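You operate a simulated robot arm through the tools that you are given. There is no shell and no other tool. Be economical: measure what you need, move in short steps, check, and stop when the job is done.

Carry out the task below with a simulated two-armed robot. There is one attempt and no reset: what you move stays moved.

## Task
Test both harnesses on the bench; broken one in the red tray.
Fine: selector on WIRE, each plugged into the socket board, TEST once each; the sound one goes in the green tray.

Only the result counts: the job must be done as asked and must still hold three seconds after the hand-in. Knocking over, shifting, dropping, spilling or breaking anything else fails it.

## Robot
Two 7-joint arms with fingered hands on one trunk, on a base that drives. Base frame: it is fixed to the floor where the robot stands at the start and does not move with it; the origin is under the middle of the robot, x ahead of it, y to its left, z up; the surface under the hand at the start is at about z = 0.82. Units: m, degrees, N and s.
The left shoulder is at the start at [0.059, 0.174, 1.065], the right one opposite. With the tool pointing down near the work surface each hand reaches from about 0.32 to 0.74 m from the robot's upright axis, wherever it stands, measured 20 degrees to its own side. Places, roughly: inside of the green tray [0.6, 0.1, 0.8]; inside of the red tray [0.6, 0.3, 0.8]; lamp switch [0.5, 0.3, 0.9]; selector knob [0.5, 0.2, 0.9]; sockets of the socket board [0.5, 0.1, 0.8]. Payload 3.8 kg a hand.
Tool frame (each hand has its own): the origin (TCP) lies between the finger pads and is the grasp point; the fingertips stand 0.026 m ahead of it; z points along the fingers, y is the line along which they close. Largest opening 0.132 m; the body of the gripper starts 0.073 m behind the TCP. The gripper is a hand of 3 fingers: y runs from the thumb to the fingers, the wrist lies at [0, 0, -0.224] in the tool frame, and closing takes about 1.5 s.
Orientation is that of the tool frame in the base frame, as a unit quaternion [x, y, z, w]. With the fingers straight down and closing along the base's y, the tool's x points along the base's -x, its y along +y and its z along -z.

## Interface
- The arms move only by the tool nudge_tool. It takes "left_deltas", "right_deltas" or both (then of equal length, played together; a hand with none holds still); each is a list of rows, each an object (a shift or turn left out is 0, a gripper value left out holds the last) with "offset": the shift along the base's x, y, z in units of 30 mm (1.0 is 30 mm), a list of three; "turn": the turn, a rotation vector about the base's x, y, z in units of 8 degrees (1.0 is 8 degrees), a list of three. In form: [{"offset": [tx, ty, tz], "turn": [ax, ay, az]}, ...]. A call has 1 to 8 rows; each row shifts and turns the commanded pose from where the row before left it. "left_gripper" and "right_gripper" are, for a hand that has rows, the opening, from 0 (shut) to 1 (fully open), set as the call begins (left out, the last holds). A call with a number of a shift or a turn outside -1 to 1 is refused whole. Each row takes 0.2 s and may step no farther than 0.05 m and 8.6 degrees from the row before; otherwise, or with a gripper value out of range, the whole call is refused. Where a pose cannot be reached the arm comes as near as it can. A force on the tool above 40 N (or 10 N above the force at the start of the call, whichever is more), or a blocked arm, ends the call early, and 0.2 s more pass. Each finger travels about 0.108 m/s and halts on what it meets, pressing with about 30 N; the grip force reading is that of the motor and also rises with nothing between the fingers. The clock runs only during rows and for 0.2 s after the last one: add rows that do not move to give the fingers time. It gives the time, the measured TCP pose, the force on the tool (base axes), the opening and the grip force at its end, in the units of the frame above (readings bear some noise), with the torque about the TCP (base axes, N m) and any sound that the robot's microphone picked up.
- Cameras (640 x 400 px; columns grow to the right, rows downward): "scene" is now at [0.1806, 0.0203, 0.9799]; the picture's right is [0.24, -0.97, 0.00], its down [0.03, 0.01, -1.00] and it looks along [0.97, 0.24, 0.04] (base axes); focal length 214 px, centre (320, 200). "left" rides on the left gripper at [-0.062, 0.003, -0.092] in its tool frame; the picture's right is [-0.05, -1.00, 0.00], its down [0.83, -0.04, -0.55] and it looks along [0.55, -0.03, 0.83] (tool axes); focal length 230 px, centre (320, 200). "right" rides on the right gripper at [0.062, 0.003, -0.092] in its tool frame; the picture's right is [-0.05, 1.00, 0.00], its down [-0.83, -0.04, -0.56] and it looks along [-0.55, -0.03, 0.83] (tool axes); focal length 230 px, centre (320, 200). There is no depth. A picture from a camera that has moved, and an enlarged one, comes with that camera's place and axes in the base frame and with its lens.
- snapshot(camera): a new picture of that camera. The clock stands still meanwhile.
- slide_trunk(by): slides the trunk up (or, below 0, down) by that many m; the arms and the scene camera ride with it, the base frame stays. It gives what a move gives, with no picture.
- steer(legs): drives the robot by 1 to 6 legs, each [ahead, left, turn to the left] in m, m and degrees, along the robot's own axes; the way and the turn of a leg run together, so that a leg with both is an arc; at most 1.5 m and 180 degrees a leg. The arms and the cameras ride along, it lands a little off, and it stops where it bumps. It gives what a move gives.
- finger_targets(finger1, finger2, thumb_bend, hand): sets how far each is bent, from 0 (flat) to 100 (curled in); at 30 the hand is open as for a grip, at 70 the pads meet at the TCP. One left out holds its place. A second passes; each finger stops where it meets its share of the squeeze, and holds until it gets a number again. A gripper value or a shape takes the hand back. It gives what a move gives, with no picture; readings hold the bend of each and the force on the fingers (four entries, about 0 where the hand has none), thumb and palm.
- set_grasp(shape, hand): the hand has 3 fingers and takes this shape, open, in about a second: jaw (thumb against the fingers, like two jaws); tri (thumb and two fingers); tip (a fingertip pinch); poke (one finger out to press); point (the index stretched); flat (the hand flat); cup (the hand cupped); fist (a fist). The gripper value then closes the fingers along that shape, each until it touches; the sizes above hold for jaw. It gives what a move gives, with no picture.
- turn_head(pan, tilt): turns the head with the scene camera to pan (to the left, within 60 degrees either way) and tilt (down, from -29 to 69), counted from straight ahead of the robot. It gives what a move gives.
- inspect(camera, box): a new picture of the part [left, top, right, bottom] of that camera's present view, enlarged. The clock stands still meanwhile.
- close_job(): hands the job in; it is judged then, once.

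Go step by step. Nothing tells you exact positions but the pictures and the camera data: compare them with the known pose of the tool, close in by small moves and look again before you grip or let go. The budget is 120 turns and 108 pictures, counting those below and the enlarged ones. Unless the task says otherwise, let go and move clear before handing in, and close with one line.

The tools are called as name(argument=value, ...) on one line, values as JSON. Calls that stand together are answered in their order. nudge_tool: Moves the arms, as the interface text tells. Its arguments: {"type":"object","properties":{"left_deltas":{"type":"array","items":{"type":"object","properties":{"offset":{"type":"array","items":{"type":"number"}},"turn":{"type":"array","items":{"type":"number"}}}}},"left_gripper":{"type":"number"},"right_deltas":{"type":"array","items":{"type":"object","properties":{"offset":{"type":"array","items":{"type":"number"}},"turn":{"type":"array","items":{"type":"number"}}}}},"right_gripper":{"type":"number"}},"required":[]} The other tools are called the same way: slide_trunk (by) slides the trunk up or down; set_grasp (shape, hand) gives the hand a shape; finger_targets (finger1, finger2, thumb_bend, hand) moves the fingers one by one; steer (legs) drives the base; turn_head (pan, tilt) turns the head that bears the scene camera; snapshot (camera) takes a picture; inspect (camera, box) takes an enlarged picture of a part of a camera's view; close_job () hands the job in.

At the start:

```text
time_s: 0.0
left_eef_pos: [0.408, 0.2926, 1.1183]
left_ee_rot: [0.0, 1.0, 0.0, 0.0]
left_contact_force: [0.0, 0.4, 0.3]
left_moment: [0.04, -0.01, 0.01]
left_finger_gap: 0.1321
left_grip_force: 0.2
left_shape: jaw
left_bend: [30.0, 30.0, 30.0]
left_finger forces: [0.0, 0.0, 0.1, 0.0, 0.0, 0.0]
right_eef_pos: [0.4372, -0.0469, 1.0935]
right_ee_rot: [0.001, 1.0, 0.0, 0.0]
right_contact_force: [-0.5, 0.0, -1.0]
right_moment: [0.01, 0.01, 0.02]
right_finger_gap: 0.1321
right_grip_force: 0.1
right_shape: jaw
right_bend: [30.0, 30.0, 30.0]
right_finger forces: [0.1, 0.1, 0.0, 0.1, 0.0, 0.1]
trunk travel left (down, up): [-0.375, 0.107]
robot x, y, heading: [-0.0019, -0.0006, 0.0]
head pan, tilt: [14.2, -2.1]
```

scene: 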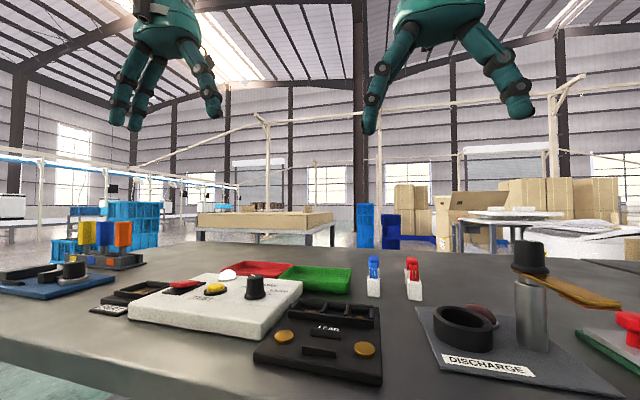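
right: 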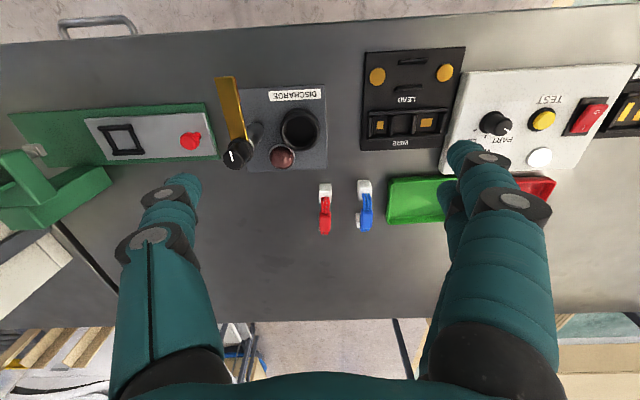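
left: 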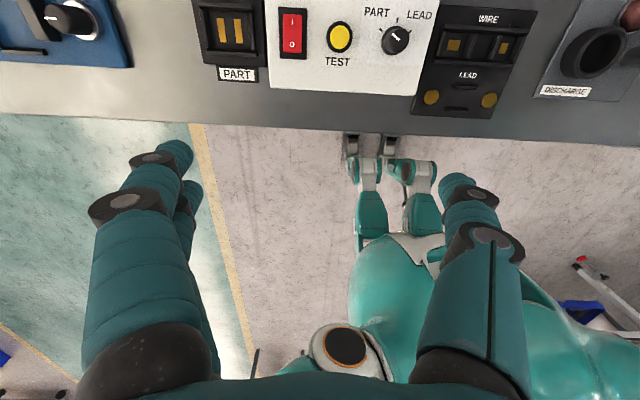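

I see a tester panel (red switch, yellow TEST, selector), a dark socket board to its right, the trays behind and two small harnesses (blue and red). First I look closer.

turn_head(pan=14, tilt=35)

inspect(camera="right", box=[300, 30, 640, 240])

inspect(camera="left", box=[190, 0, 550, 130])

snapshot(camera="scene")

```text
time_s: 1.0
left_eef_pos: [0.4078, 0.2915, 1.1175]
left_ee_rot: [0.001, 1.0, -0.001, -0.001]
left_contact_force: [-0.1, -0.2, 0.3]
left_moment: [-0.01, -0.03, 0.03]
left_finger_gap: 0.132
left_grip_force: 0.0
left_shape: jaw
left_bend: [30.0, 30.0, 30.0]
left_finger forces: [0.1, 0.0, 0.0, 0.0, 0.0, 0.0]
right_eef_pos: [0.4348, -0.0468, 1.0943]
right_ee_rot: [-0.001, 1.0, 0.0, 0.0]
right_contact_force: [0.5, 0.2, -0.1]
right_moment: [0.02, -0.03, -0.01]
right_finger_gap: 0.1319
right_grip_force: 0.1
right_shape: jaw
right_bend: [30.0, 30.0, 30.0]
right_finger forces: [0.1, 0.0, 0.1, 0.0, 0.0, 0.0]
trunk travel left (down, up): [-0.375, 0.107]
robot x, y, heading: [0.001, 0.0017, 0.3]
head pan, tilt: [14.0, 35.0]
```

```text
1.88 times, centred on (470, 135) of right
camera zoom: at [0.3746, -0.0435, 1.1857], right [0.05, 1.0, 0.0], down [0.83, -0.04, 0.56], along [0.55, -0.03, -0.83], focal length 433 px, centre (38, 322)
```

zoom: 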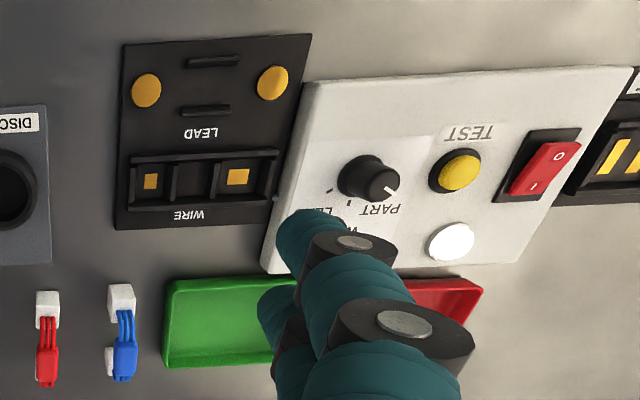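

```text
1.78 times, centred on (370, 65) of left
camera zoom: at [0.4689, 0.2958, 1.2104], right [0.05, -1.0, 0.0], down [-0.83, -0.04, 0.55], along [-0.55, -0.03, -0.83], focal length 409 px, centre (231, 440)
```

zoom: 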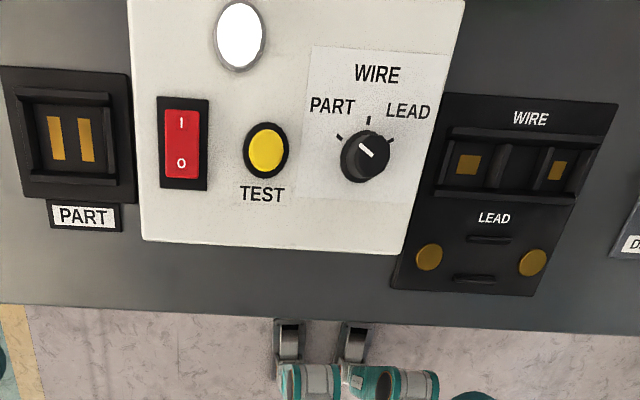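

```text
102 pictures are left
camera scene: at [0.1798, 0.0198, 0.9206], right [0.24, -0.97, 0.0], down [-0.56, -0.14, -0.82], along [0.8, 0.2, -0.57], focal length 214 px, centre (320, 200)
```

scene: 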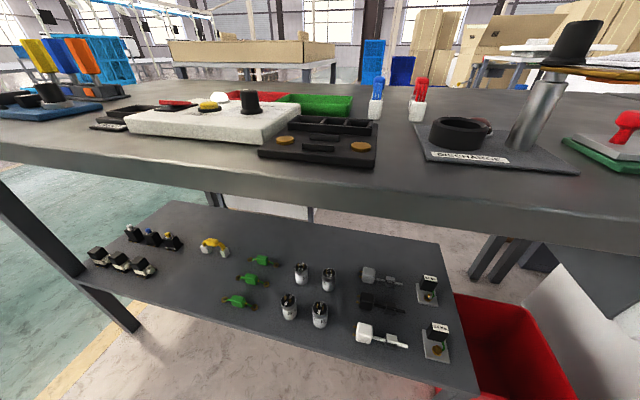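

The selector is on PART and the rocker's state is unclear; I zoom in on the harnesses and the panel.

inspect(camera="right", box=[300, 165, 400, 245])

inspect(camera="scene", box=[340, 65, 450, 135])

inspect(camera="scene", box=[90, 80, 390, 180])

```text
5.00 times, centred on (350, 205) of right
camera zoom: at [0.3746, -0.0435, 1.1857], right [0.05, 1.0, 0.0], down [0.83, -0.04, 0.56], along [0.55, -0.03, -0.83], focal length 1150 px, centre (170, 175)
```

zoom: 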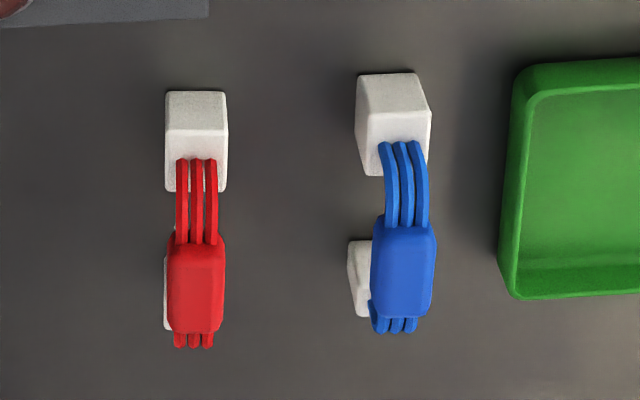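

```text
5.71 times, centred on (395, 100) of scene
camera zoom: at [0.1798, 0.0198, 0.9206], right [0.24, -0.97, 0.0], down [-0.56, -0.14, -0.82], along [0.8, 0.2, -0.57], focal length 1226 px, centre (-109, 771)
```

zoom: 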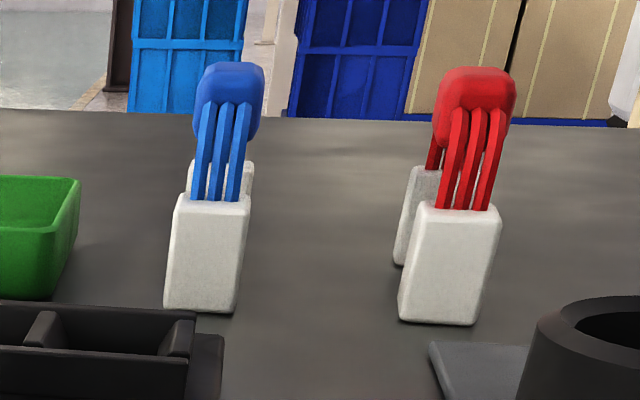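

```text
2.13 times, centred on (240, 130) of scene
camera zoom: at [0.1798, 0.0198, 0.9206], right [0.24, -0.97, 0.0], down [-0.56, -0.14, -0.82], along [0.8, 0.2, -0.57], focal length 458 px, centre (491, 349)
```

zoom: 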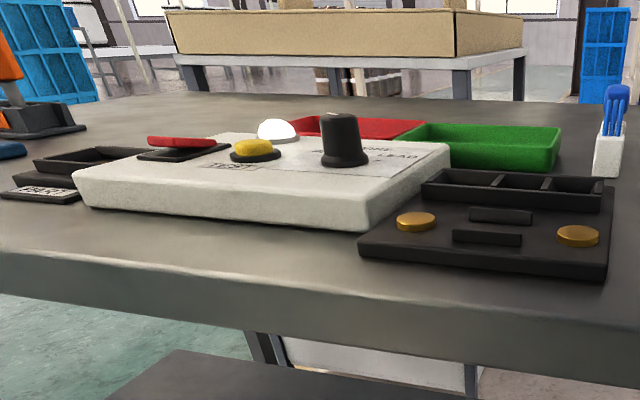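

The harnesses are arches with two white plugs, gripped on the coloured body (blue about [0.61, 0.02, 0.88]). The board's WIRE trough lies near [0.48, 0.076]. I bring the left hand toward the knob and the right hand over the harnesses for closer looks.

nudge_tool(left_deltas=[{"offset": [0.48, -0.58, -0.6]}, {"offset": [0.48, -0.58, -0.6]}, {"offset": [0.48, -0.58, -0.6]}, {"offset": [0.48, -0.58, -0.6]}, {"offset": [0.48, -0.58, -0.6]}], right_deltas=[{"offset": [0.44, 0.0, -0.6]}, {"offset": [0.44, 0.0, -0.6]}, {"offset": [0.44, 0.0, -0.6]}, {"offset": [0.44, 0.0, -0.6]}, {"offset": [0.44, 0.0, -0.6]}])

snapshot(camera="right")

snapshot(camera="left")

```text
time_s: 2.2
left_eef_pos: [0.4813, 0.2061, 1.0295]
left_ee_rot: [0.0, 1.0, 0.001, 0.0]
left_contact_force: [-0.4, 1.0, 0.5]
left_moment: [0.04, 0.01, 0.01]
left_finger_gap: 0.1321
left_grip_force: 0.1
left_shape: jaw
left_bend: [30.0, 30.0, 30.0]
left_finger forces: [0.1, 0.1, 0.0, 0.0, 0.0, 0.0]
right_eef_pos: [0.5038, -0.0471, 1.0034]
right_ee_rot: [0.0, 1.0, -0.001, -0.001]
right_contact_force: [0.6, -0.2, 0.1]
right_moment: [-0.01, -0.01, -0.01]
right_finger_gap: 0.132
right_grip_force: 0.1
right_shape: jaw
right_bend: [30.0, 30.0, 30.0]
right_finger forces: [0.0, 0.0, 0.1, 0.1, 0.1, 0.0]
trunk travel left (down, up): [-0.375, 0.107]
robot x, y, heading: [-0.0006, -0.0017, -0.0]
head pan, tilt: [14.0, 35.0]
```

```text
98 pictures are left
camera right: at [0.4424, -0.0441, 1.0945], right [0.05, 1.0, 0.0], down [0.83, -0.04, 0.55], along [0.55, -0.03, -0.83], focal length 230 px, centre (320, 200)
```

right: 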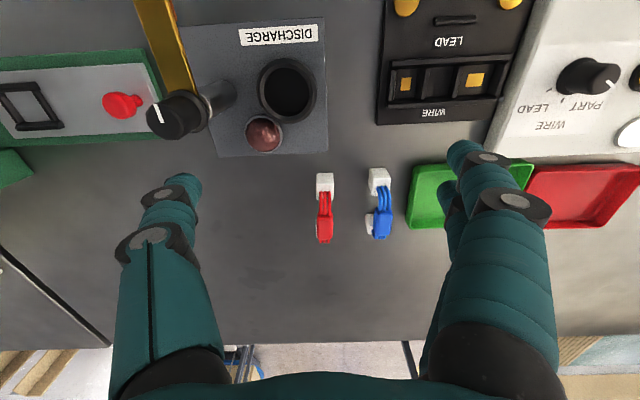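

```text
97 pictures are left
camera left: at [0.542, 0.2093, 1.1204], right [0.05, -1.0, 0.0], down [-0.83, -0.04, 0.56], along [-0.55, -0.03, -0.83], focal length 230 px, centre (320, 200)
```

left: 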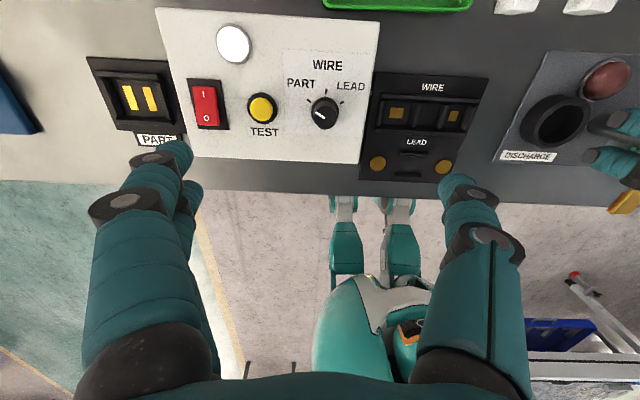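

Now zoom on the selector and rocker, the trough, and the harnesses.

inspect(camera="left", box=[180, 10, 380, 140])

inspect(camera="left", box=[360, 65, 500, 190])

inspect(camera="right", box=[290, 155, 430, 255])

inspect(camera="right", box=[370, 40, 530, 130])

```text
3.08 times, centred on (280, 75) of left
camera zoom: at [0.542, 0.2093, 1.1204], right [0.05, -1.0, 0.0], down [-0.83, -0.04, 0.56], along [-0.55, -0.03, -0.83], focal length 708 px, centre (443, 585)
```

zoom: 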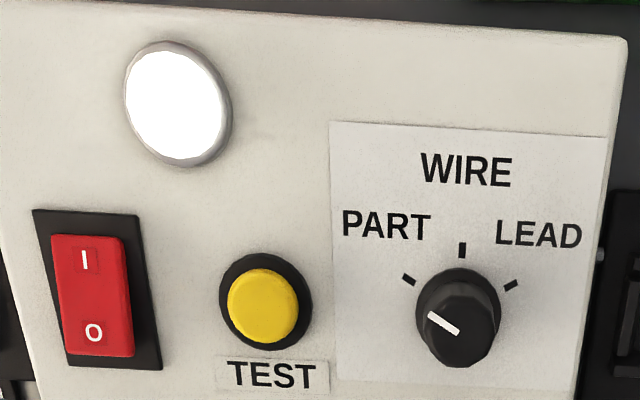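

```text
3.20 times, centred on (430, 128) of left
camera zoom: at [0.542, 0.2093, 1.1204], right [0.05, -1.0, 0.0], down [-0.83, -0.04, 0.56], along [-0.55, -0.03, -0.83], focal length 736 px, centre (-32, 432)
```

zoom: 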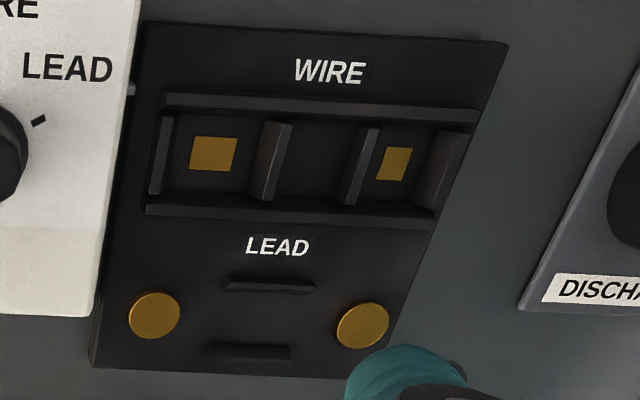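

```text
4.00 times, centred on (360, 205) of right
camera zoom: at [0.4424, -0.0441, 1.0945], right [0.05, 1.0, 0.0], down [0.83, -0.04, 0.55], along [0.55, -0.03, -0.83], focal length 920 px, centre (160, 180)
```

zoom: 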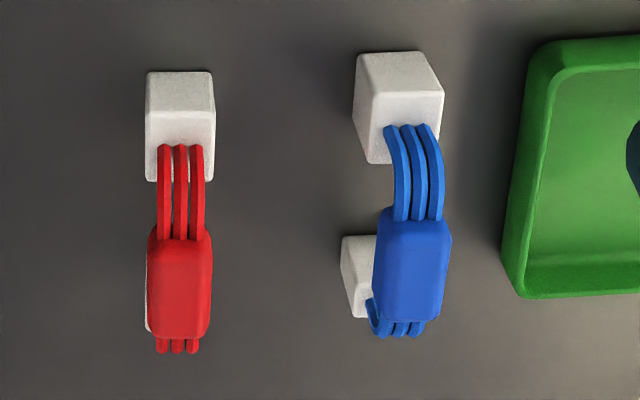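

```text
4.00 times, centred on (450, 85) of right
camera zoom: at [0.4424, -0.0441, 1.0945], right [0.05, 1.0, 0.0], down [0.83, -0.04, 0.55], along [0.55, -0.03, -0.83], focal length 920 px, centre (-200, 660)
```

zoom: 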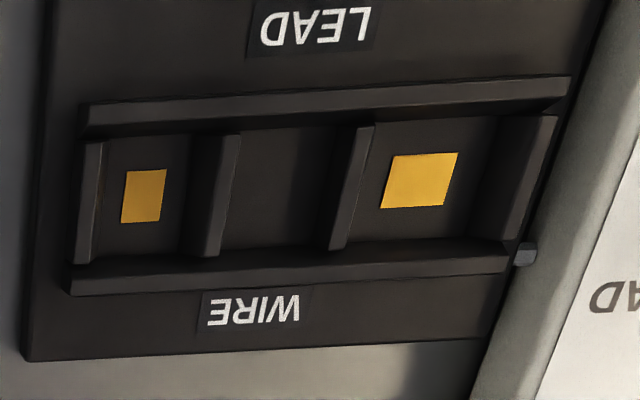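

The two WIRE pockets differ in size, so plug widths may too. I check the rocker and the harness from the side with the scene camera at a better angle.

inspect(camera="scene", box=[140, 80, 270, 150])

inspect(camera="left", box=[185, 70, 245, 130])

nudge_tool(right_deltas=[{"offset": [0.3, -1, 0], "turn": [0, 0, 1]}, {"offset": [0.3, -1, 0], "turn": [0, 0, 1]}, {"offset": [0.3, -1, 0], "turn": [0, 0, 1]}, {"offset": [0.3, -1, 0], "turn": [0, 0, 1]}, {"offset": [0, 0, -0.5], "turn": [0, 0, 1]}, {"offset": [0, 0, -0.5], "turn": [0, 0, 1]}])

snapshot(camera="right")

```text
4.92 times, centred on (205, 115) of scene
camera zoom: at [0.1806, 0.0197, 0.9204], right [0.24, -0.97, 0.0], down [-0.56, -0.14, -0.82], along [0.79, 0.2, -0.57], focal length 1056 px, centre (886, 618)
```

zoom: 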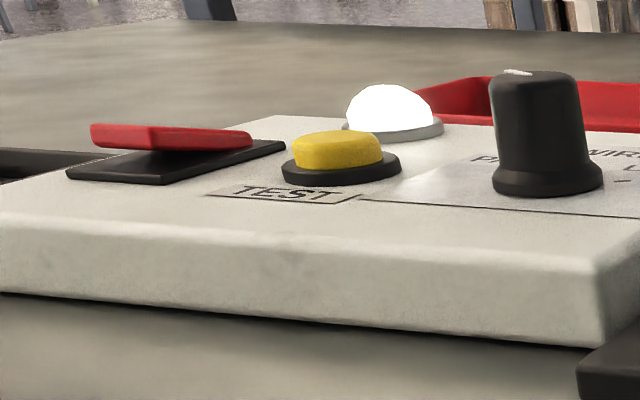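

```text
6.67 times, centred on (215, 100) of left
camera zoom: at [0.542, 0.2093, 1.1204], right [0.05, -1.0, 0.0], down [-0.83, -0.04, 0.56], along [-0.55, -0.03, -0.83], focal length 1534 px, centre (1020, 867)
```

zoom: 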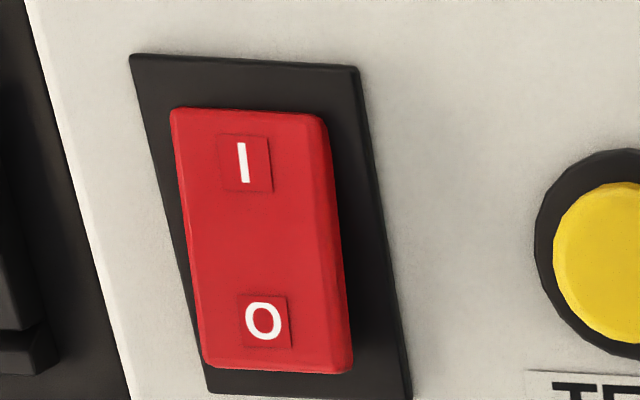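

```text
time_s: 3.6
left_eef_pos: [0.4797, 0.206, 1.0277]
left_ee_rot: [0.0, 1.0, 0.0, 0.0]
left_contact_force: [0.4, 0.2, 0.6]
left_moment: [0.01, 0.01, 0.0]
left_finger_gap: 0.1317
left_grip_force: 0.1
left_shape: jaw
left_bend: [30.0, 30.0, 30.0]
left_finger forces: [0.0, 0.0, 0.0, 0.0, 0.0, 0.0]
right_eef_pos: [0.5399, -0.1667, 0.9733]
right_ee_rot: [-0.408, 0.913, -0.001, -0.001]
right_contact_force: [-0.6, 0.6, 0.3]
right_moment: [0.02, 0.0, -0.02]
right_finger_gap: 0.1319
right_grip_force: 0.0
right_shape: jaw
right_bend: [30.0, 30.0, 30.0]
right_finger forces: [0.0, 0.0, 0.1, 0.0, 0.1, 0.1]
trunk travel left (down, up): [-0.375, 0.107]
robot x, y, heading: [0.0002, 0.0021, -0.2]
head pan, tilt: [14.0, 35.0]
```

```text
90 pictures are left
camera right: at [0.4962, -0.21, 1.0658], right [-0.71, 0.71, 0.0], down [0.59, 0.59, 0.56], along [0.39, 0.39, -0.83], focal length 230 px, centre (320, 200)
```

right: 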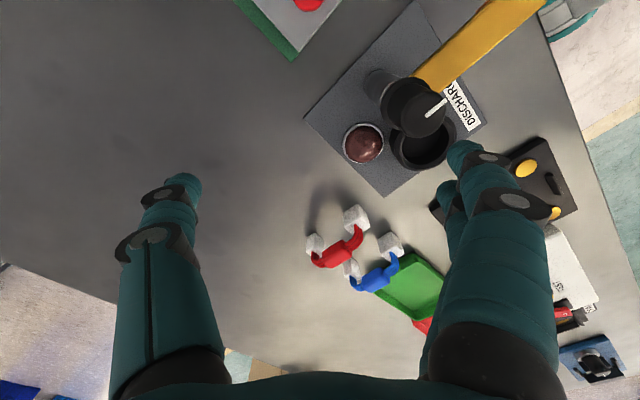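

The lamp glows white and the rocker's I end is down, so it is on already. Zoom on the harnesses from this side.

inspect(camera="right", box=[295, 190, 425, 305])

```text
3.48 times, centred on (360, 248) of right
camera zoom: at [0.4962, -0.21, 1.0658], right [-0.71, 0.71, 0.0], down [0.59, 0.59, 0.56], along [0.39, 0.39, -0.83], focal length 800 px, centre (181, 35)
```

zoom: 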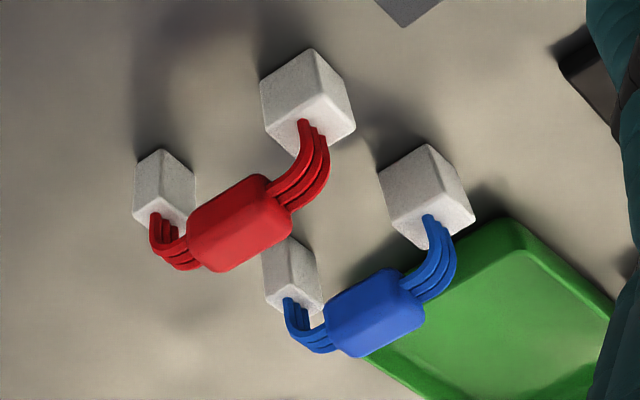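

Geometry: the large plug is at low x and fits the wide pocket (high y), so the harness needs a −90° yaw; body centres are near blue (.62, .018) and red (.62, −.051). First the selector: knob top about (.483, .2005, .8755). I lower the left hand above it, pre-turned +28°.

nudge_tool(left_deltas=[{"offset": [0.03, -0.05, -0.8], "turn": [0, 0, 0.875]}, {"offset": [0.03, -0.05, -0.8], "turn": [0, 0, 0.875]}, {"offset": [0.03, -0.05, -0.8], "turn": [0, 0, 0.875]}, {"offset": [0, -0.03, -0.8], "turn": [0, 0, 0.875]}, {"offset": [0, 0, 0]}], left_gripper=0.45)

snapshot(camera="left")

turn_head(pan=24, tilt=25)

snapshot(camera="scene")

```text
time_s: 4.8
left_eef_pos: [0.4824, 0.2, 0.9306]
left_ee_rot: [-0.243, 0.97, 0.0, 0.0]
left_contact_force: [-0.2, -0.1, 0.0]
left_moment: [-0.02, 0.0, 0.01]
left_finger_gap: 0.0601
left_grip_force: 0.1
left_shape: jaw
left_bend: [73.0, 73.0, 70.0]
left_finger forces: [0.1, 0.0, 0.0, 0.0, 0.0, 0.1]
right_eef_pos: [0.54, -0.1662, 0.974]
right_ee_rot: [-0.406, 0.914, -0.001, -0.001]
right_contact_force: [-0.5, 0.3, 0.2]
right_moment: [0.0, 0.0, -0.02]
right_finger_gap: 0.1318
right_grip_force: 0.1
right_shape: jaw
right_bend: [30.0, 30.0, 30.0]
right_finger forces: [0.0, 0.0, 0.0, 0.0, 0.1, 0.0]
trunk travel left (down, up): [-0.375, 0.107]
robot x, y, heading: [-0.0013, 0.0002, 0.2]
head pan, tilt: [14.0, 35.0]
```

```text
88 pictures are left
camera left: at [0.5346, 0.2321, 1.022], right [0.52, -0.86, 0.0], down [-0.71, -0.43, 0.55], along [-0.47, -0.29, -0.83], focal length 230 px, centre (320, 200)
```

left: 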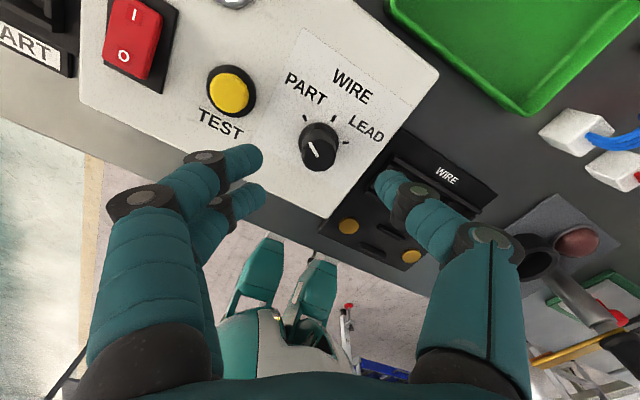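

```text
time_s: 5.5
left_eef_pos: [0.4821, 0.1991, 0.9293]
left_ee_rot: [-0.242, 0.97, 0.0, 0.0]
left_contact_force: [-0.1, 0.5, 0.8]
left_moment: [-0.01, -0.02, 0.0]
left_finger_gap: 0.0601
left_grip_force: 0.1
left_shape: jaw
left_bend: [73.0, 73.0, 70.0]
left_finger forces: [0.0, 0.0, 0.0, 0.0, 0.0, 0.1]
right_eef_pos: [0.5397, -0.1654, 0.9736]
right_ee_rot: [-0.406, 0.914, 0.0, -0.001]
right_contact_force: [-0.3, 1.0, 0.4]
right_moment: [-0.01, -0.01, 0.01]
right_finger_gap: 0.132
right_grip_force: 0.1
right_shape: jaw
right_bend: [30.0, 30.0, 30.0]
right_finger forces: [0.0, 0.0, 0.0, 0.0, 0.0, 0.0]
trunk travel left (down, up): [-0.375, 0.107]
robot x, y, heading: [0.0034, -0.0006, -0.1]
head pan, tilt: [24.0, 25.0]
```

```text
87 pictures are left
camera scene: at [0.1785, 0.0359, 0.9363], right [0.41, -0.91, 0.0], down [-0.39, -0.17, -0.91], along [0.83, 0.37, -0.42], focal length 214 px, centre (320, 200)
```

scene: 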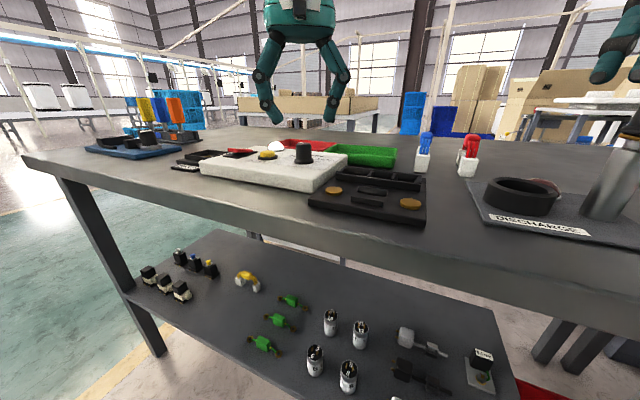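

Knob re-estimated at (.484, .2015); descending to z≈.878 in steps.

nudge_tool(left_deltas=[{"offset": [0.05, 0.06, -0.45]}, {"offset": [0, 0, -0.45]}, {"offset": [0, 0, -0.45]}, {"offset": [0, 0, -0.35]}, {"offset": [0, 0, 0]}])

snapshot(camera="left")

inspect(camera="scene", box=[190, 60, 430, 210])

```text
time_s: 6.8
left_eef_pos: [0.4834, 0.201, 0.8813]
left_ee_rot: [-0.241, 0.97, 0.0, 0.001]
left_contact_force: [-0.5, -0.3, -0.1]
left_moment: [0.0, -0.01, -0.01]
left_finger_gap: 0.0601
left_grip_force: 0.1
left_shape: jaw
left_bend: [73.0, 73.0, 70.0]
left_finger forces: [0.0, 0.1, 0.0, 0.0, 0.0, 0.0]
right_eef_pos: [0.5401, -0.1664, 0.9744]
right_ee_rot: [-0.406, 0.914, 0.0, -0.001]
right_contact_force: [-0.2, -0.2, -0.1]
right_moment: [0.01, -0.02, 0.01]
right_finger_gap: 0.1321
right_grip_force: 0.0
right_shape: jaw
right_bend: [30.0, 30.0, 30.0]
right_finger forces: [0.0, 0.0, 0.0, 0.0, 0.0, 0.1]
trunk travel left (down, up): [-0.375, 0.107]
robot x, y, heading: [0.0027, -0.0007, -0.3]
head pan, tilt: [24.0, 25.0]
```

```text
86 pictures are left
camera left: at [0.536, 0.2333, 0.973], right [0.51, -0.86, 0.0], down [-0.71, -0.43, 0.55], along [-0.48, -0.29, -0.83], focal length 230 px, centre (320, 200)
```

left: 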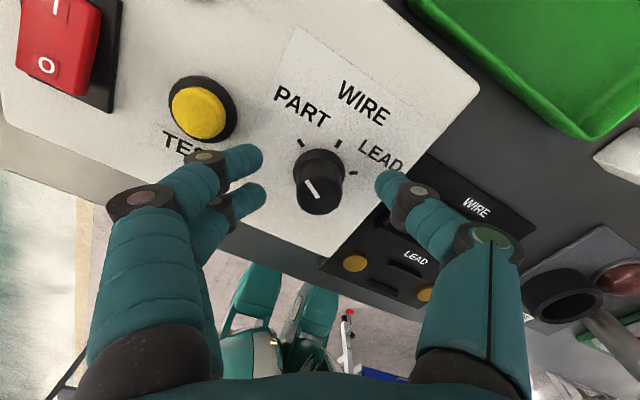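

```text
2.67 times, centred on (310, 135) of scene
camera zoom: at [0.1784, 0.0359, 0.9363], right [0.41, -0.91, 0.0], down [-0.39, -0.17, -0.91], along [0.83, 0.37, -0.42], focal length 572 px, centre (347, 373)
```

zoom: 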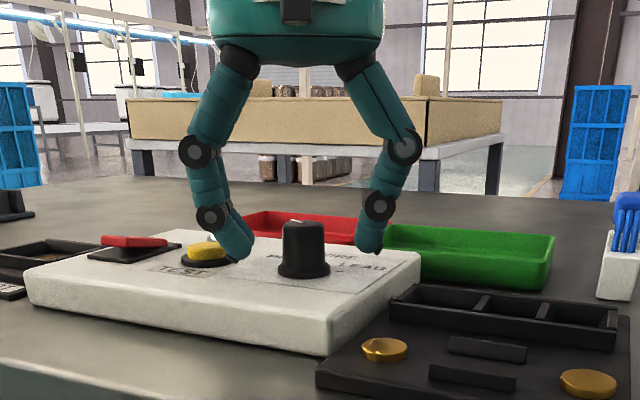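

The fingers straddle the knob and are clear of the button. Closing.

nudge_tool(left_deltas=[{"offset": [0, 0, 0]}, {"offset": [0, 0, 0]}, {"offset": [0, 0, 0]}, {"offset": [0, 0, 0]}, {"offset": [0, 0, 0]}], left_gripper=0)

snapshot(camera="left")

```text
time_s: 8.0
left_eef_pos: [0.4839, 0.2024, 0.8797]
left_ee_rot: [-0.242, 0.97, -0.001, 0.0]
left_contact_force: [3.4, 0.9, -3.6]
left_moment: [0.04, -0.07, 0.02]
left_finger_gap: 0.0142
left_grip_force: 30.3
left_shape: jaw
left_bend: [71.0, 72.0, 70.0]
left_finger forces: [13.4, 15.2, 0.1, 0.0, 25.8, 0.0]
right_eef_pos: [0.5412, -0.1661, 0.974]
right_ee_rot: [-0.407, 0.913, 0.0, 0.0]
right_contact_force: [-0.1, 0.2, -0.5]
right_moment: [0.01, -0.02, 0.03]
right_finger_gap: 0.1321
right_grip_force: 0.1
right_shape: jaw
right_bend: [30.0, 30.0, 30.0]
right_finger forces: [0.1, 0.0, 0.0, 0.0, 0.0, 0.0]
trunk travel left (down, up): [-0.375, 0.107]
robot x, y, heading: [-0.0019, -0.0, 0.1]
head pan, tilt: [24.0, 25.0]
```

```text
84 pictures are left
camera left: at [0.5368, 0.2337, 0.9726], right [0.51, -0.86, 0.0], down [-0.71, -0.43, 0.55], along [-0.48, -0.29, -0.83], focal length 230 px, centre (320, 200)
```

left: 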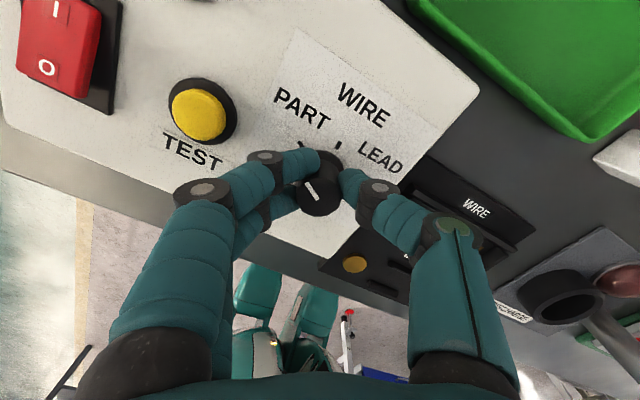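

Gripped with both fingers and thumb. Turning by −56°.

nudge_tool(left_deltas=[{"turn": [0, 0, -1]}, {"turn": [0, 0, -1]}, {"turn": [0, 0, -1]}, {"turn": [0, 0, -1]}, {"turn": [0, 0, -1]}, {"turn": [0, 0, -1]}, {"turn": [0, 0, -1]}])

snapshot(camera="left")

```text
time_s: 9.6
left_eef_pos: [0.484, 0.1988, 0.8806]
left_ee_rot: [0.244, 0.97, 0.0, 0.0]
left_contact_force: [5.6, -17.7, -9.1]
left_moment: [-0.34, -0.06, 0.06]
left_finger_gap: 0.0138
left_grip_force: 30.1
left_shape: jaw
left_bend: [71.0, 72.0, 70.0]
left_finger forces: [15.5, 13.0, 0.0, 0.0, 33.8, 0.0]
right_eef_pos: [0.5405, -0.1679, 0.9728]
right_ee_rot: [-0.407, 0.914, 0.0, -0.001]
right_contact_force: [0.6, 0.6, -0.2]
right_moment: [0.0, -0.01, -0.02]
right_finger_gap: 0.132
right_grip_force: 0.1
right_shape: jaw
right_bend: [30.0, 30.0, 30.0]
right_finger forces: [0.0, 0.0, 0.1, 0.1, 0.0, 0.0]
trunk travel left (down, up): [-0.375, 0.107]
robot x, y, heading: [0.0002, 0.003, 0.2]
head pan, tilt: [24.0, 25.0]
```

```text
83 pictures are left
camera left: at [0.5399, 0.1731, 0.973], right [-0.43, -0.9, 0.0], down [-0.75, 0.36, 0.55], along [-0.5, 0.24, -0.83], focal length 230 px, centre (320, 200)
```

left: 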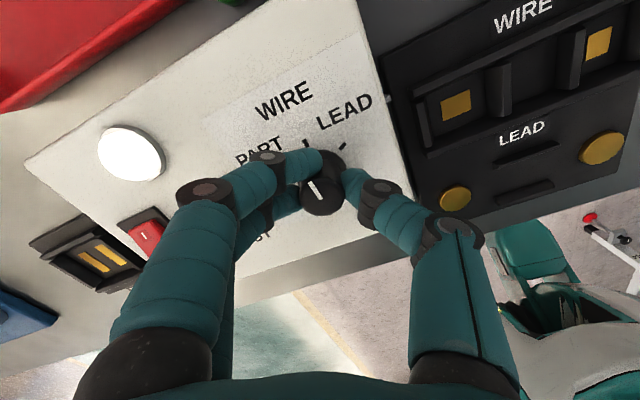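

The pointer followed. I open and lift straight up to check it.

nudge_tool(left_deltas=[{"offset": [0, 0, 0]}, {"offset": [0, 0, 0]}, {"offset": [0, 0, 0]}, {"offset": [0, 0, 0]}, {"offset": [0, 0, 0.8]}, {"offset": [0, 0, 0.8]}, {"offset": [0, 0, 0.8], "turn": [0, 0, 1]}, {"offset": [0, 0, 0.8], "turn": [0, 0, 1]}], left_gripper=0.45)

snapshot(camera="left")

```text
time_s: 11.3
left_eef_pos: [0.4834, 0.2018, 0.9784]
left_ee_rot: [0.103, 0.995, 0.001, 0.0]
left_contact_force: [0.5, 0.2, 0.3]
left_moment: [-0.02, 0.01, -0.01]
left_finger_gap: 0.0592
left_grip_force: 0.1
left_shape: jaw
left_bend: [73.0, 73.0, 70.0]
left_finger forces: [0.1, 0.0, 0.1, 0.0, 0.0, 0.1]
right_eef_pos: [0.5399, -0.1669, 0.9747]
right_ee_rot: [-0.406, 0.914, -0.001, -0.001]
right_contact_force: [0.1, -0.5, 1.1]
right_moment: [0.02, -0.02, 0.04]
right_finger_gap: 0.132
right_grip_force: 0.2
right_shape: jaw
right_bend: [30.0, 30.0, 30.0]
right_finger forces: [0.1, 0.0, 0.0, 0.0, 0.1, 0.0]
trunk travel left (down, up): [-0.375, 0.107]
robot x, y, heading: [0.0001, -0.0006, -0.1]
head pan, tilt: [24.0, 25.0]
```

```text
82 pictures are left
camera left: at [0.5448, 0.1929, 1.0703], right [-0.15, -0.99, 0.0], down [-0.82, 0.13, 0.55], along [-0.55, 0.09, -0.83], focal length 230 px, centre (320, 200)
```

left: 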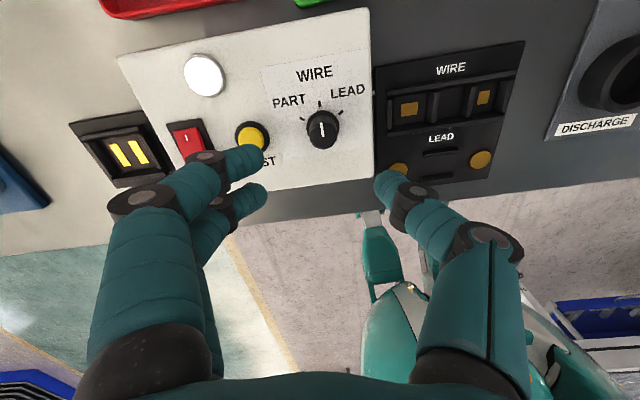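

The pointer is on WIRE. The left hand moves aside while the right hand goes over the blue harness.

nudge_tool(left_deltas=[{"offset": [-0.2, 0.5, 0.3], "turn": [0, 0, 0.21]}, {"offset": [-0.2, 0.5, 0.3], "turn": [0, 0, 0.21]}, {"offset": [-0.2, 0.5, 0.3], "turn": [0, 0, 0.21]}, {"offset": [-0.2, 0.5, 0.3], "turn": [0, 0, 0.21]}, {"offset": [-0.2, 0.5, 0.3], "turn": [0, 0, 0.21]}, {"offset": [-0.2, 0.5, 0.3], "turn": [0, 0, 0.21]}, {"offset": [-0.2, 0.5, 0.3], "turn": [0, 0, 0.21]}], right_deltas=[{"offset": [0.35, 0.88, 0], "turn": [0, 0, -0.857]}, {"offset": [0.35, 0.88, 0], "turn": [0, 0, -0.857]}, {"offset": [0.35, 0.88, 0], "turn": [0, 0, -0.857]}, {"offset": [0.35, 0.88, 0], "turn": [0, 0, -0.857]}, {"offset": [0.35, 0.88, 0], "turn": [0, 0, -0.857]}, {"offset": [0.35, 0.88, 0], "turn": [0, 0, -0.857]}, {"offset": [0.35, 0.88, 0], "turn": [0, 0, -0.857]}], right_gripper=0.4)

snapshot(camera="right")

inspect(camera="scene", box=[190, 100, 350, 210])

```text
time_s: 12.9
left_eef_pos: [0.441, 0.3079, 1.0389]
left_ee_rot: [0.002, 1.0, -0.001, 0.0]
left_contact_force: [0.2, 0.2, 0.0]
left_moment: [-0.02, -0.03, -0.03]
left_finger_gap: 0.0588
left_grip_force: 0.1
left_shape: jaw
left_bend: [73.0, 73.0, 70.0]
left_finger forces: [0.1, 0.0, 0.0, 0.1, 0.0, 0.0]
right_eef_pos: [0.6132, 0.0192, 0.9738]
right_ee_rot: [0.002, 1.0, -0.001, 0.0]
right_contact_force: [0.6, -0.2, 0.3]
right_moment: [-0.02, 0.0, 0.02]
right_finger_gap: 0.0533
right_grip_force: 0.0
right_shape: jaw
right_bend: [73.0, 73.0, 70.0]
right_finger forces: [0.0, 0.1, 0.0, 0.0, 0.0, 0.0]
trunk travel left (down, up): [-0.375, 0.107]
robot x, y, heading: [-0.0043, 0.0003, -0.1]
head pan, tilt: [24.0, 25.0]
```

```text
81 pictures are left
camera right: at [0.5508, 0.0226, 1.0661], right [0.05, 1.0, 0.0], down [0.83, -0.04, 0.56], along [0.56, -0.03, -0.83], focal length 230 px, centre (320, 200)
```

right: 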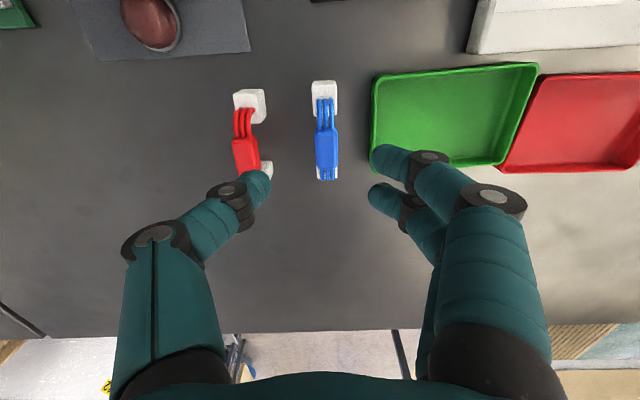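

```text
3.64 times, centred on (270, 155) of scene
camera zoom: at [0.1782, 0.0368, 0.9363], right [0.41, -0.91, 0.0], down [-0.39, -0.17, -0.91], along [0.83, 0.37, -0.42], focal length 780 px, centre (502, 364)
```

zoom: 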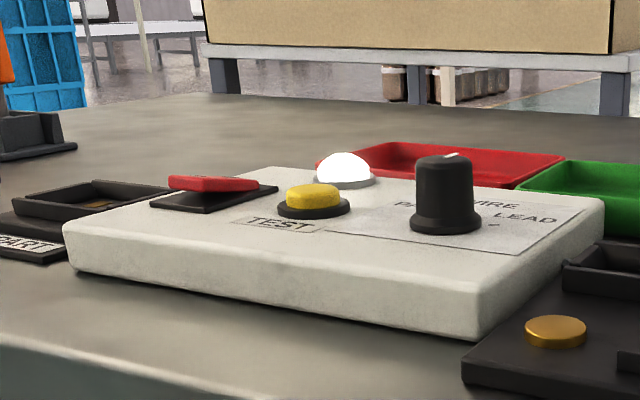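

Blue body about (.625, .0225). I narrow the opening to keep the thumb off the red harness, centre, and go halfway down.

nudge_tool(right_deltas=[{"offset": [0.19, 0.06, -0.4]}, {"offset": [0.19, 0.06, -0.5]}, {"offset": [0, 0, -0.5]}, {"offset": [0, 0, 0]}], right_gripper=0.3)

snapshot(camera="right")

turn_head(pan=0, tilt=20)

inspect(camera="scene", box=[230, 80, 430, 220])

```text
time_s: 13.9
left_eef_pos: [0.4415, 0.3072, 1.0403]
left_ee_rot: [0.002, 1.0, 0.001, 0.0]
left_contact_force: [-0.2, 0.0, 0.0]
left_moment: [-0.01, 0.01, 0.02]
left_finger_gap: 0.0589
left_grip_force: 0.1
left_shape: jaw
left_bend: [73.0, 73.0, 70.0]
left_finger forces: [0.1, 0.1, 0.1, 0.0, 0.0, 0.0]
right_eef_pos: [0.6253, 0.0216, 0.9306]
right_ee_rot: [0.0, 1.0, 0.0, 0.001]
right_contact_force: [0.8, -0.8, 0.2]
right_moment: [-0.04, 0.03, 0.02]
right_finger_gap: 0.0399
right_grip_force: 0.1
right_shape: jaw
right_bend: [73.0, 73.0, 70.0]
right_finger forces: [0.1, 0.1, 0.0, 0.1, 0.0, 0.0]
trunk travel left (down, up): [-0.375, 0.107]
robot x, y, heading: [-0.0025, 0.001, -0.1]
head pan, tilt: [24.0, 25.0]
```

```text
79 pictures are left
camera right: at [0.5626, 0.025, 1.0234], right [0.05, 1.0, 0.0], down [0.83, -0.04, 0.56], along [0.55, -0.03, -0.83], focal length 230 px, centre (320, 200)
```

right: 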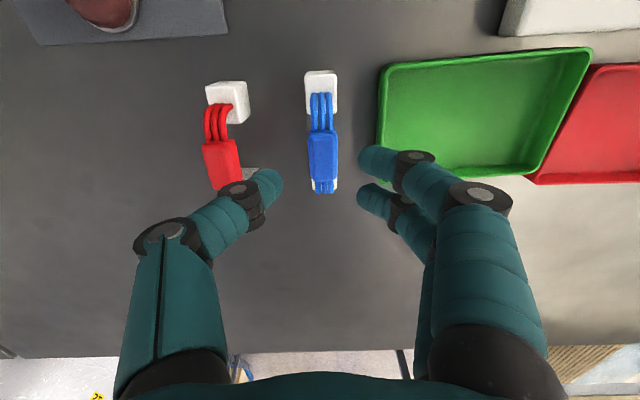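

```text
time_s: 14.8
left_eef_pos: [0.4409, 0.3085, 1.0405]
left_ee_rot: [0.002, 1.0, 0.0, 0.001]
left_contact_force: [0.0, -0.9, -0.6]
left_moment: [-0.02, -0.02, -0.04]
left_finger_gap: 0.0587
left_grip_force: 0.0
left_shape: jaw
left_bend: [73.0, 73.0, 70.0]
left_finger forces: [0.0, 0.0, 0.1, 0.1, 0.0, 0.1]
right_eef_pos: [0.6255, 0.0207, 0.9318]
right_ee_rot: [0.0, 1.0, 0.0, 0.0]
right_contact_force: [-0.4, 0.1, -0.4]
right_moment: [0.02, 0.03, 0.03]
right_finger_gap: 0.0399
right_grip_force: 0.1
right_shape: jaw
right_bend: [73.0, 73.0, 70.0]
right_finger forces: [0.0, 0.1, 0.0, 0.0, 0.0, 0.0]
trunk travel left (down, up): [-0.375, 0.107]
robot x, y, heading: [-0.0002, 0.0019, 0.0]
head pan, tilt: [0.0, 20.0]
```

```text
2.86 times, centred on (330, 150) of scene
camera zoom: at [0.1874, -0.0014, 0.9444], right [0.0, -1.0, 0.0], down [-0.34, 0.0, -0.94], along [0.94, 0.0, -0.34], focal length 613 px, centre (291, 343)
```

zoom: 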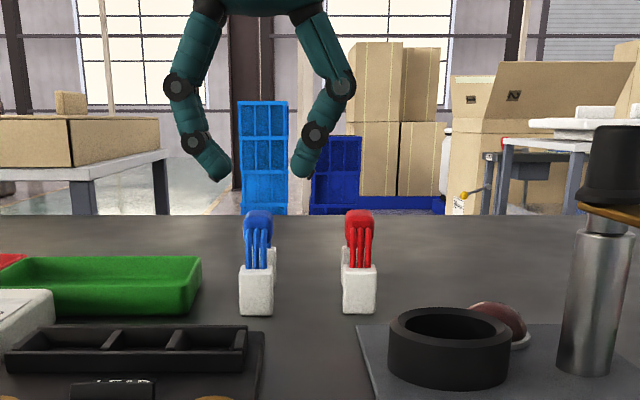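

The hand is about 3 mm low in y; body spans z≈.868–.886. I correct and descend to z≈.885.

nudge_tool(right_deltas=[{"offset": [-0.07, 0.1, -0.4]}, {"offset": [0, 0, -0.4]}, {"offset": [0, 0, -0.4]}, {"offset": [0, 0, -0.35]}, {"offset": [0, 0, 0]}])

inspect(camera="scene", box=[260, 100, 400, 200])

snapshot(camera="right")

```text
time_s: 16.0
left_eef_pos: [0.4413, 0.3079, 1.0389]
left_ee_rot: [0.001, 1.0, 0.0, -0.001]
left_contact_force: [0.1, 0.0, -0.2]
left_moment: [0.02, -0.02, -0.01]
left_finger_gap: 0.059
left_grip_force: 0.0
left_shape: jaw
left_bend: [73.0, 73.0, 70.0]
left_finger forces: [0.0, 0.0, 0.0, 0.1, 0.0, 0.1]
right_eef_pos: [0.6212, 0.0253, 0.8856]
right_ee_rot: [0.001, 1.0, -0.001, 0.0]
right_contact_force: [0.1, -0.3, -0.2]
right_moment: [-0.02, 0.02, 0.03]
right_finger_gap: 0.0399
right_grip_force: 0.0
right_shape: jaw
right_bend: [73.0, 73.0, 70.0]
right_finger forces: [0.0, 0.0, 0.0, 0.0, 0.0, 0.0]
trunk travel left (down, up): [-0.375, 0.107]
robot x, y, heading: [-0.0011, -0.0016, -0.0]
head pan, tilt: [0.0, 20.0]
```

```text
4.00 times, centred on (330, 150) of scene
camera zoom: at [0.1874, -0.0015, 0.9444], right [0.0, -1.0, 0.0], down [-0.34, 0.0, -0.94], along [0.94, 0.0, -0.34], focal length 858 px, centre (280, 400)
```

zoom: 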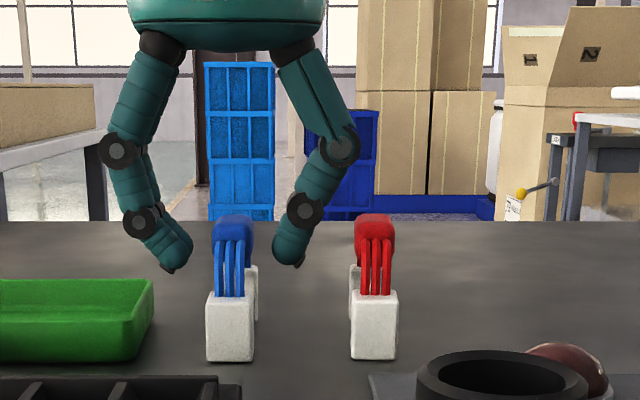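

```text
76 pictures are left
camera right: at [0.5592, 0.0279, 0.9767], right [0.05, 1.0, 0.0], down [0.83, -0.04, 0.56], along [0.55, -0.03, -0.83], focal length 230 px, centre (320, 200)
```

right: 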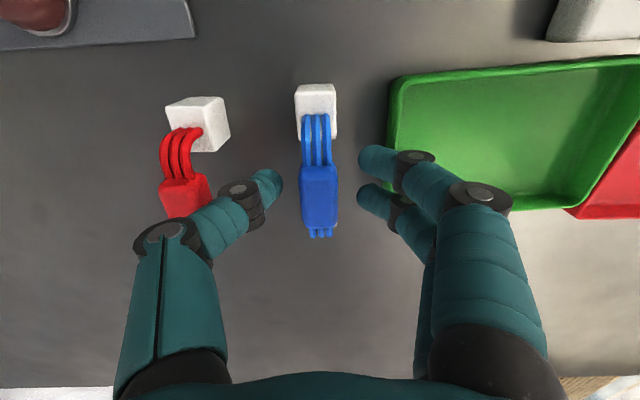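

Well centred. Closing on the blue body.

nudge_tool(right_deltas=[{"offset": [0, 0, 0]}, {"offset": [0, 0, 0]}, {"offset": [0, 0, 0]}, {"offset": [0, 0, 0]}, {"offset": [0, 0, 0]}], right_gripper=0)

inspect(camera="scene", box=[260, 100, 400, 200])

```text
time_s: 17.2
left_eef_pos: [0.4414, 0.3081, 1.0398]
left_ee_rot: [0.001, 1.0, 0.0, 0.0]
left_contact_force: [-0.3, -0.5, -0.2]
left_moment: [0.0, -0.01, 0.02]
left_finger_gap: 0.0588
left_grip_force: 0.1
left_shape: jaw
left_bend: [73.0, 73.0, 70.0]
left_finger forces: [0.1, 0.0, 0.0, 0.0, 0.0, 0.0]
right_eef_pos: [0.6219, 0.0235, 0.8838]
right_ee_rot: [0.0, 1.0, 0.0, 0.0]
right_contact_force: [0.4, -0.4, -0.3]
right_moment: [-0.01, -0.01, 0.0]
right_finger_gap: 0.0144
right_grip_force: 30.0
right_shape: jaw
right_bend: [72.0, 72.0, 70.0]
right_finger forces: [13.5, 13.6, 0.0, 0.0, 27.0, 0.1]
trunk travel left (down, up): [-0.375, 0.107]
robot x, y, heading: [-0.001, 0.001, 0.1]
head pan, tilt: [0.0, 20.0]
```

```text
4.00 times, centred on (330, 150) of scene
camera zoom: at [0.1875, -0.0015, 0.9444], right [0.0, -1.0, 0.0], down [-0.34, 0.0, -0.94], along [0.94, 0.0, -0.34], focal length 858 px, centre (280, 400)
```

zoom: 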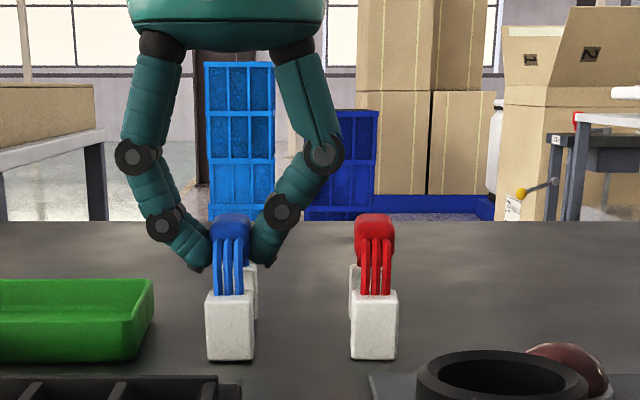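

Held firmly. Lift, then start rotating by −90° while moving toward the board.

nudge_tool(right_deltas=[{"offset": [0, 0, 0.5]}, {"offset": [0, 0, 1]}, {"offset": [0, 0, 1]}, {"offset": [0, 0, 0.8]}, {"offset": [-0.4, 0, 0], "turn": [0, 0, -1]}, {"offset": [-0.4, 0, 0], "turn": [0, 0, -1]}, {"offset": [-0.4, 0, 0], "turn": [0, 0, -1]}, {"offset": [-0.4, 0, 0], "turn": [0, 0, -1]}])

nudge_tool(right_deltas=[{"offset": [-0.4, 0.25, 0], "turn": [0, 0, -1]}, {"offset": [-0.4, 0.25, 0], "turn": [0, 0, -1]}, {"offset": [-0.4, 0.25, 0], "turn": [0, 0, -1]}, {"offset": [-0.4, 0.25, 0], "turn": [0, 0, -1]}, {"offset": [-0.4, 0.25, 0], "turn": [0, 0, -1]}, {"offset": [-0.4, 0.25, 0], "turn": [0, 0, -1]}, {"offset": [-0.4, 0.2, 0], "turn": [0, 0, -1]}, {"offset": [-0.35, 0, 0], "turn": [0, 0, -0.25]}])

snapshot(camera="right")

snapshot(camera="scene")

```text
time_s: 19.0
left_eef_pos: [0.4414, 0.3075, 1.04]
left_ee_rot: [0.001, 1.0, 0.0, 0.001]
left_contact_force: [-1.0, 0.5, 0.1]
left_moment: [0.02, 0.02, -0.01]
left_finger_gap: 0.059
left_grip_force: 0.1
left_shape: jaw
left_bend: [73.0, 73.0, 70.0]
left_finger forces: [0.0, 0.0, 0.1, 0.0, 0.1, 0.0]
right_eef_pos: [0.5724, 0.0245, 0.9846]
right_ee_rot: [0.276, 0.961, 0.0, 0.0]
right_contact_force: [-0.4, 0.1, 0.1]
right_moment: [0.02, 0.0, 0.0]
right_finger_gap: 0.0144
right_grip_force: 30.0
right_shape: jaw
right_bend: [72.0, 72.0, 70.0]
right_finger forces: [13.5, 13.4, 0.1, 0.0, 26.8, 0.0]
trunk travel left (down, up): [-0.375, 0.107]
robot x, y, heading: [-0.0015, -0.0016, 0.1]
head pan, tilt: [0.0, 20.0]
```

```text
time_s: 20.8
left_eef_pos: [0.4413, 0.3077, 1.0397]
left_ee_rot: [0.002, 1.0, 0.0, 0.0]
left_contact_force: [-1.1, -0.1, 1.0]
left_moment: [0.0, 0.02, 0.03]
left_finger_gap: 0.0588
left_grip_force: 0.1
left_shape: jaw
left_bend: [73.0, 73.0, 70.0]
left_finger forces: [0.0, 0.0, 0.0, 0.0, 0.0, 0.0]
right_eef_pos: [0.4797, 0.0761, 0.9849]
right_ee_rot: [0.708, 0.706, -0.001, 0.0]
right_contact_force: [0.4, -0.2, -0.6]
right_moment: [0.0, 0.01, 0.0]
right_finger_gap: 0.0144
right_grip_force: 29.7
right_shape: jaw
right_bend: [72.0, 72.0, 70.0]
right_finger forces: [13.5, 13.5, 0.1, 0.0, 26.9, 0.0]
trunk travel left (down, up): [-0.375, 0.107]
robot x, y, heading: [-0.0013, 0.0023, 0.0]
head pan, tilt: [0.0, 20.0]
```

```text
74 pictures are left
camera right: at [0.4821, 0.138, 1.0767], right [1.0, -0.05, 0.0], down [-0.05, -0.83, 0.56], along [-0.03, -0.55, -0.83], focal length 230 px, centre (320, 200)
```

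right: 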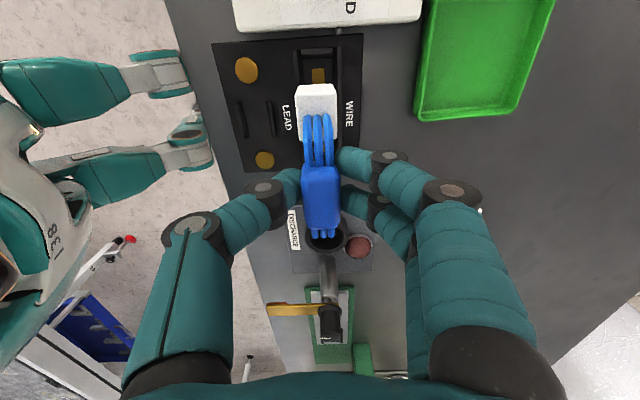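

```text
73 pictures are left
camera scene: at [0.1874, -0.0016, 0.9444], right [0.0, -1.0, 0.0], down [-0.34, 0.0, -0.94], along [0.94, 0.0, -0.34], focal length 214 px, centre (320, 200)
```

scene: 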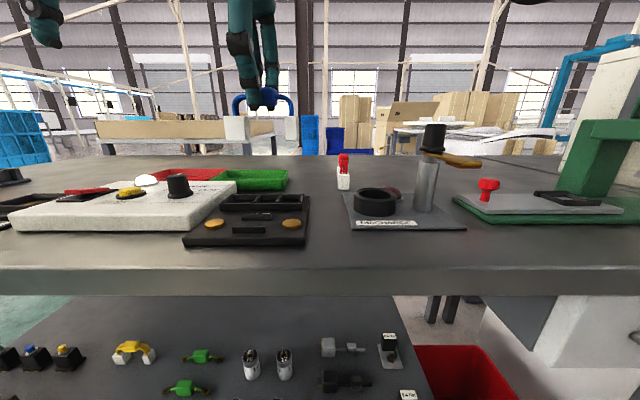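

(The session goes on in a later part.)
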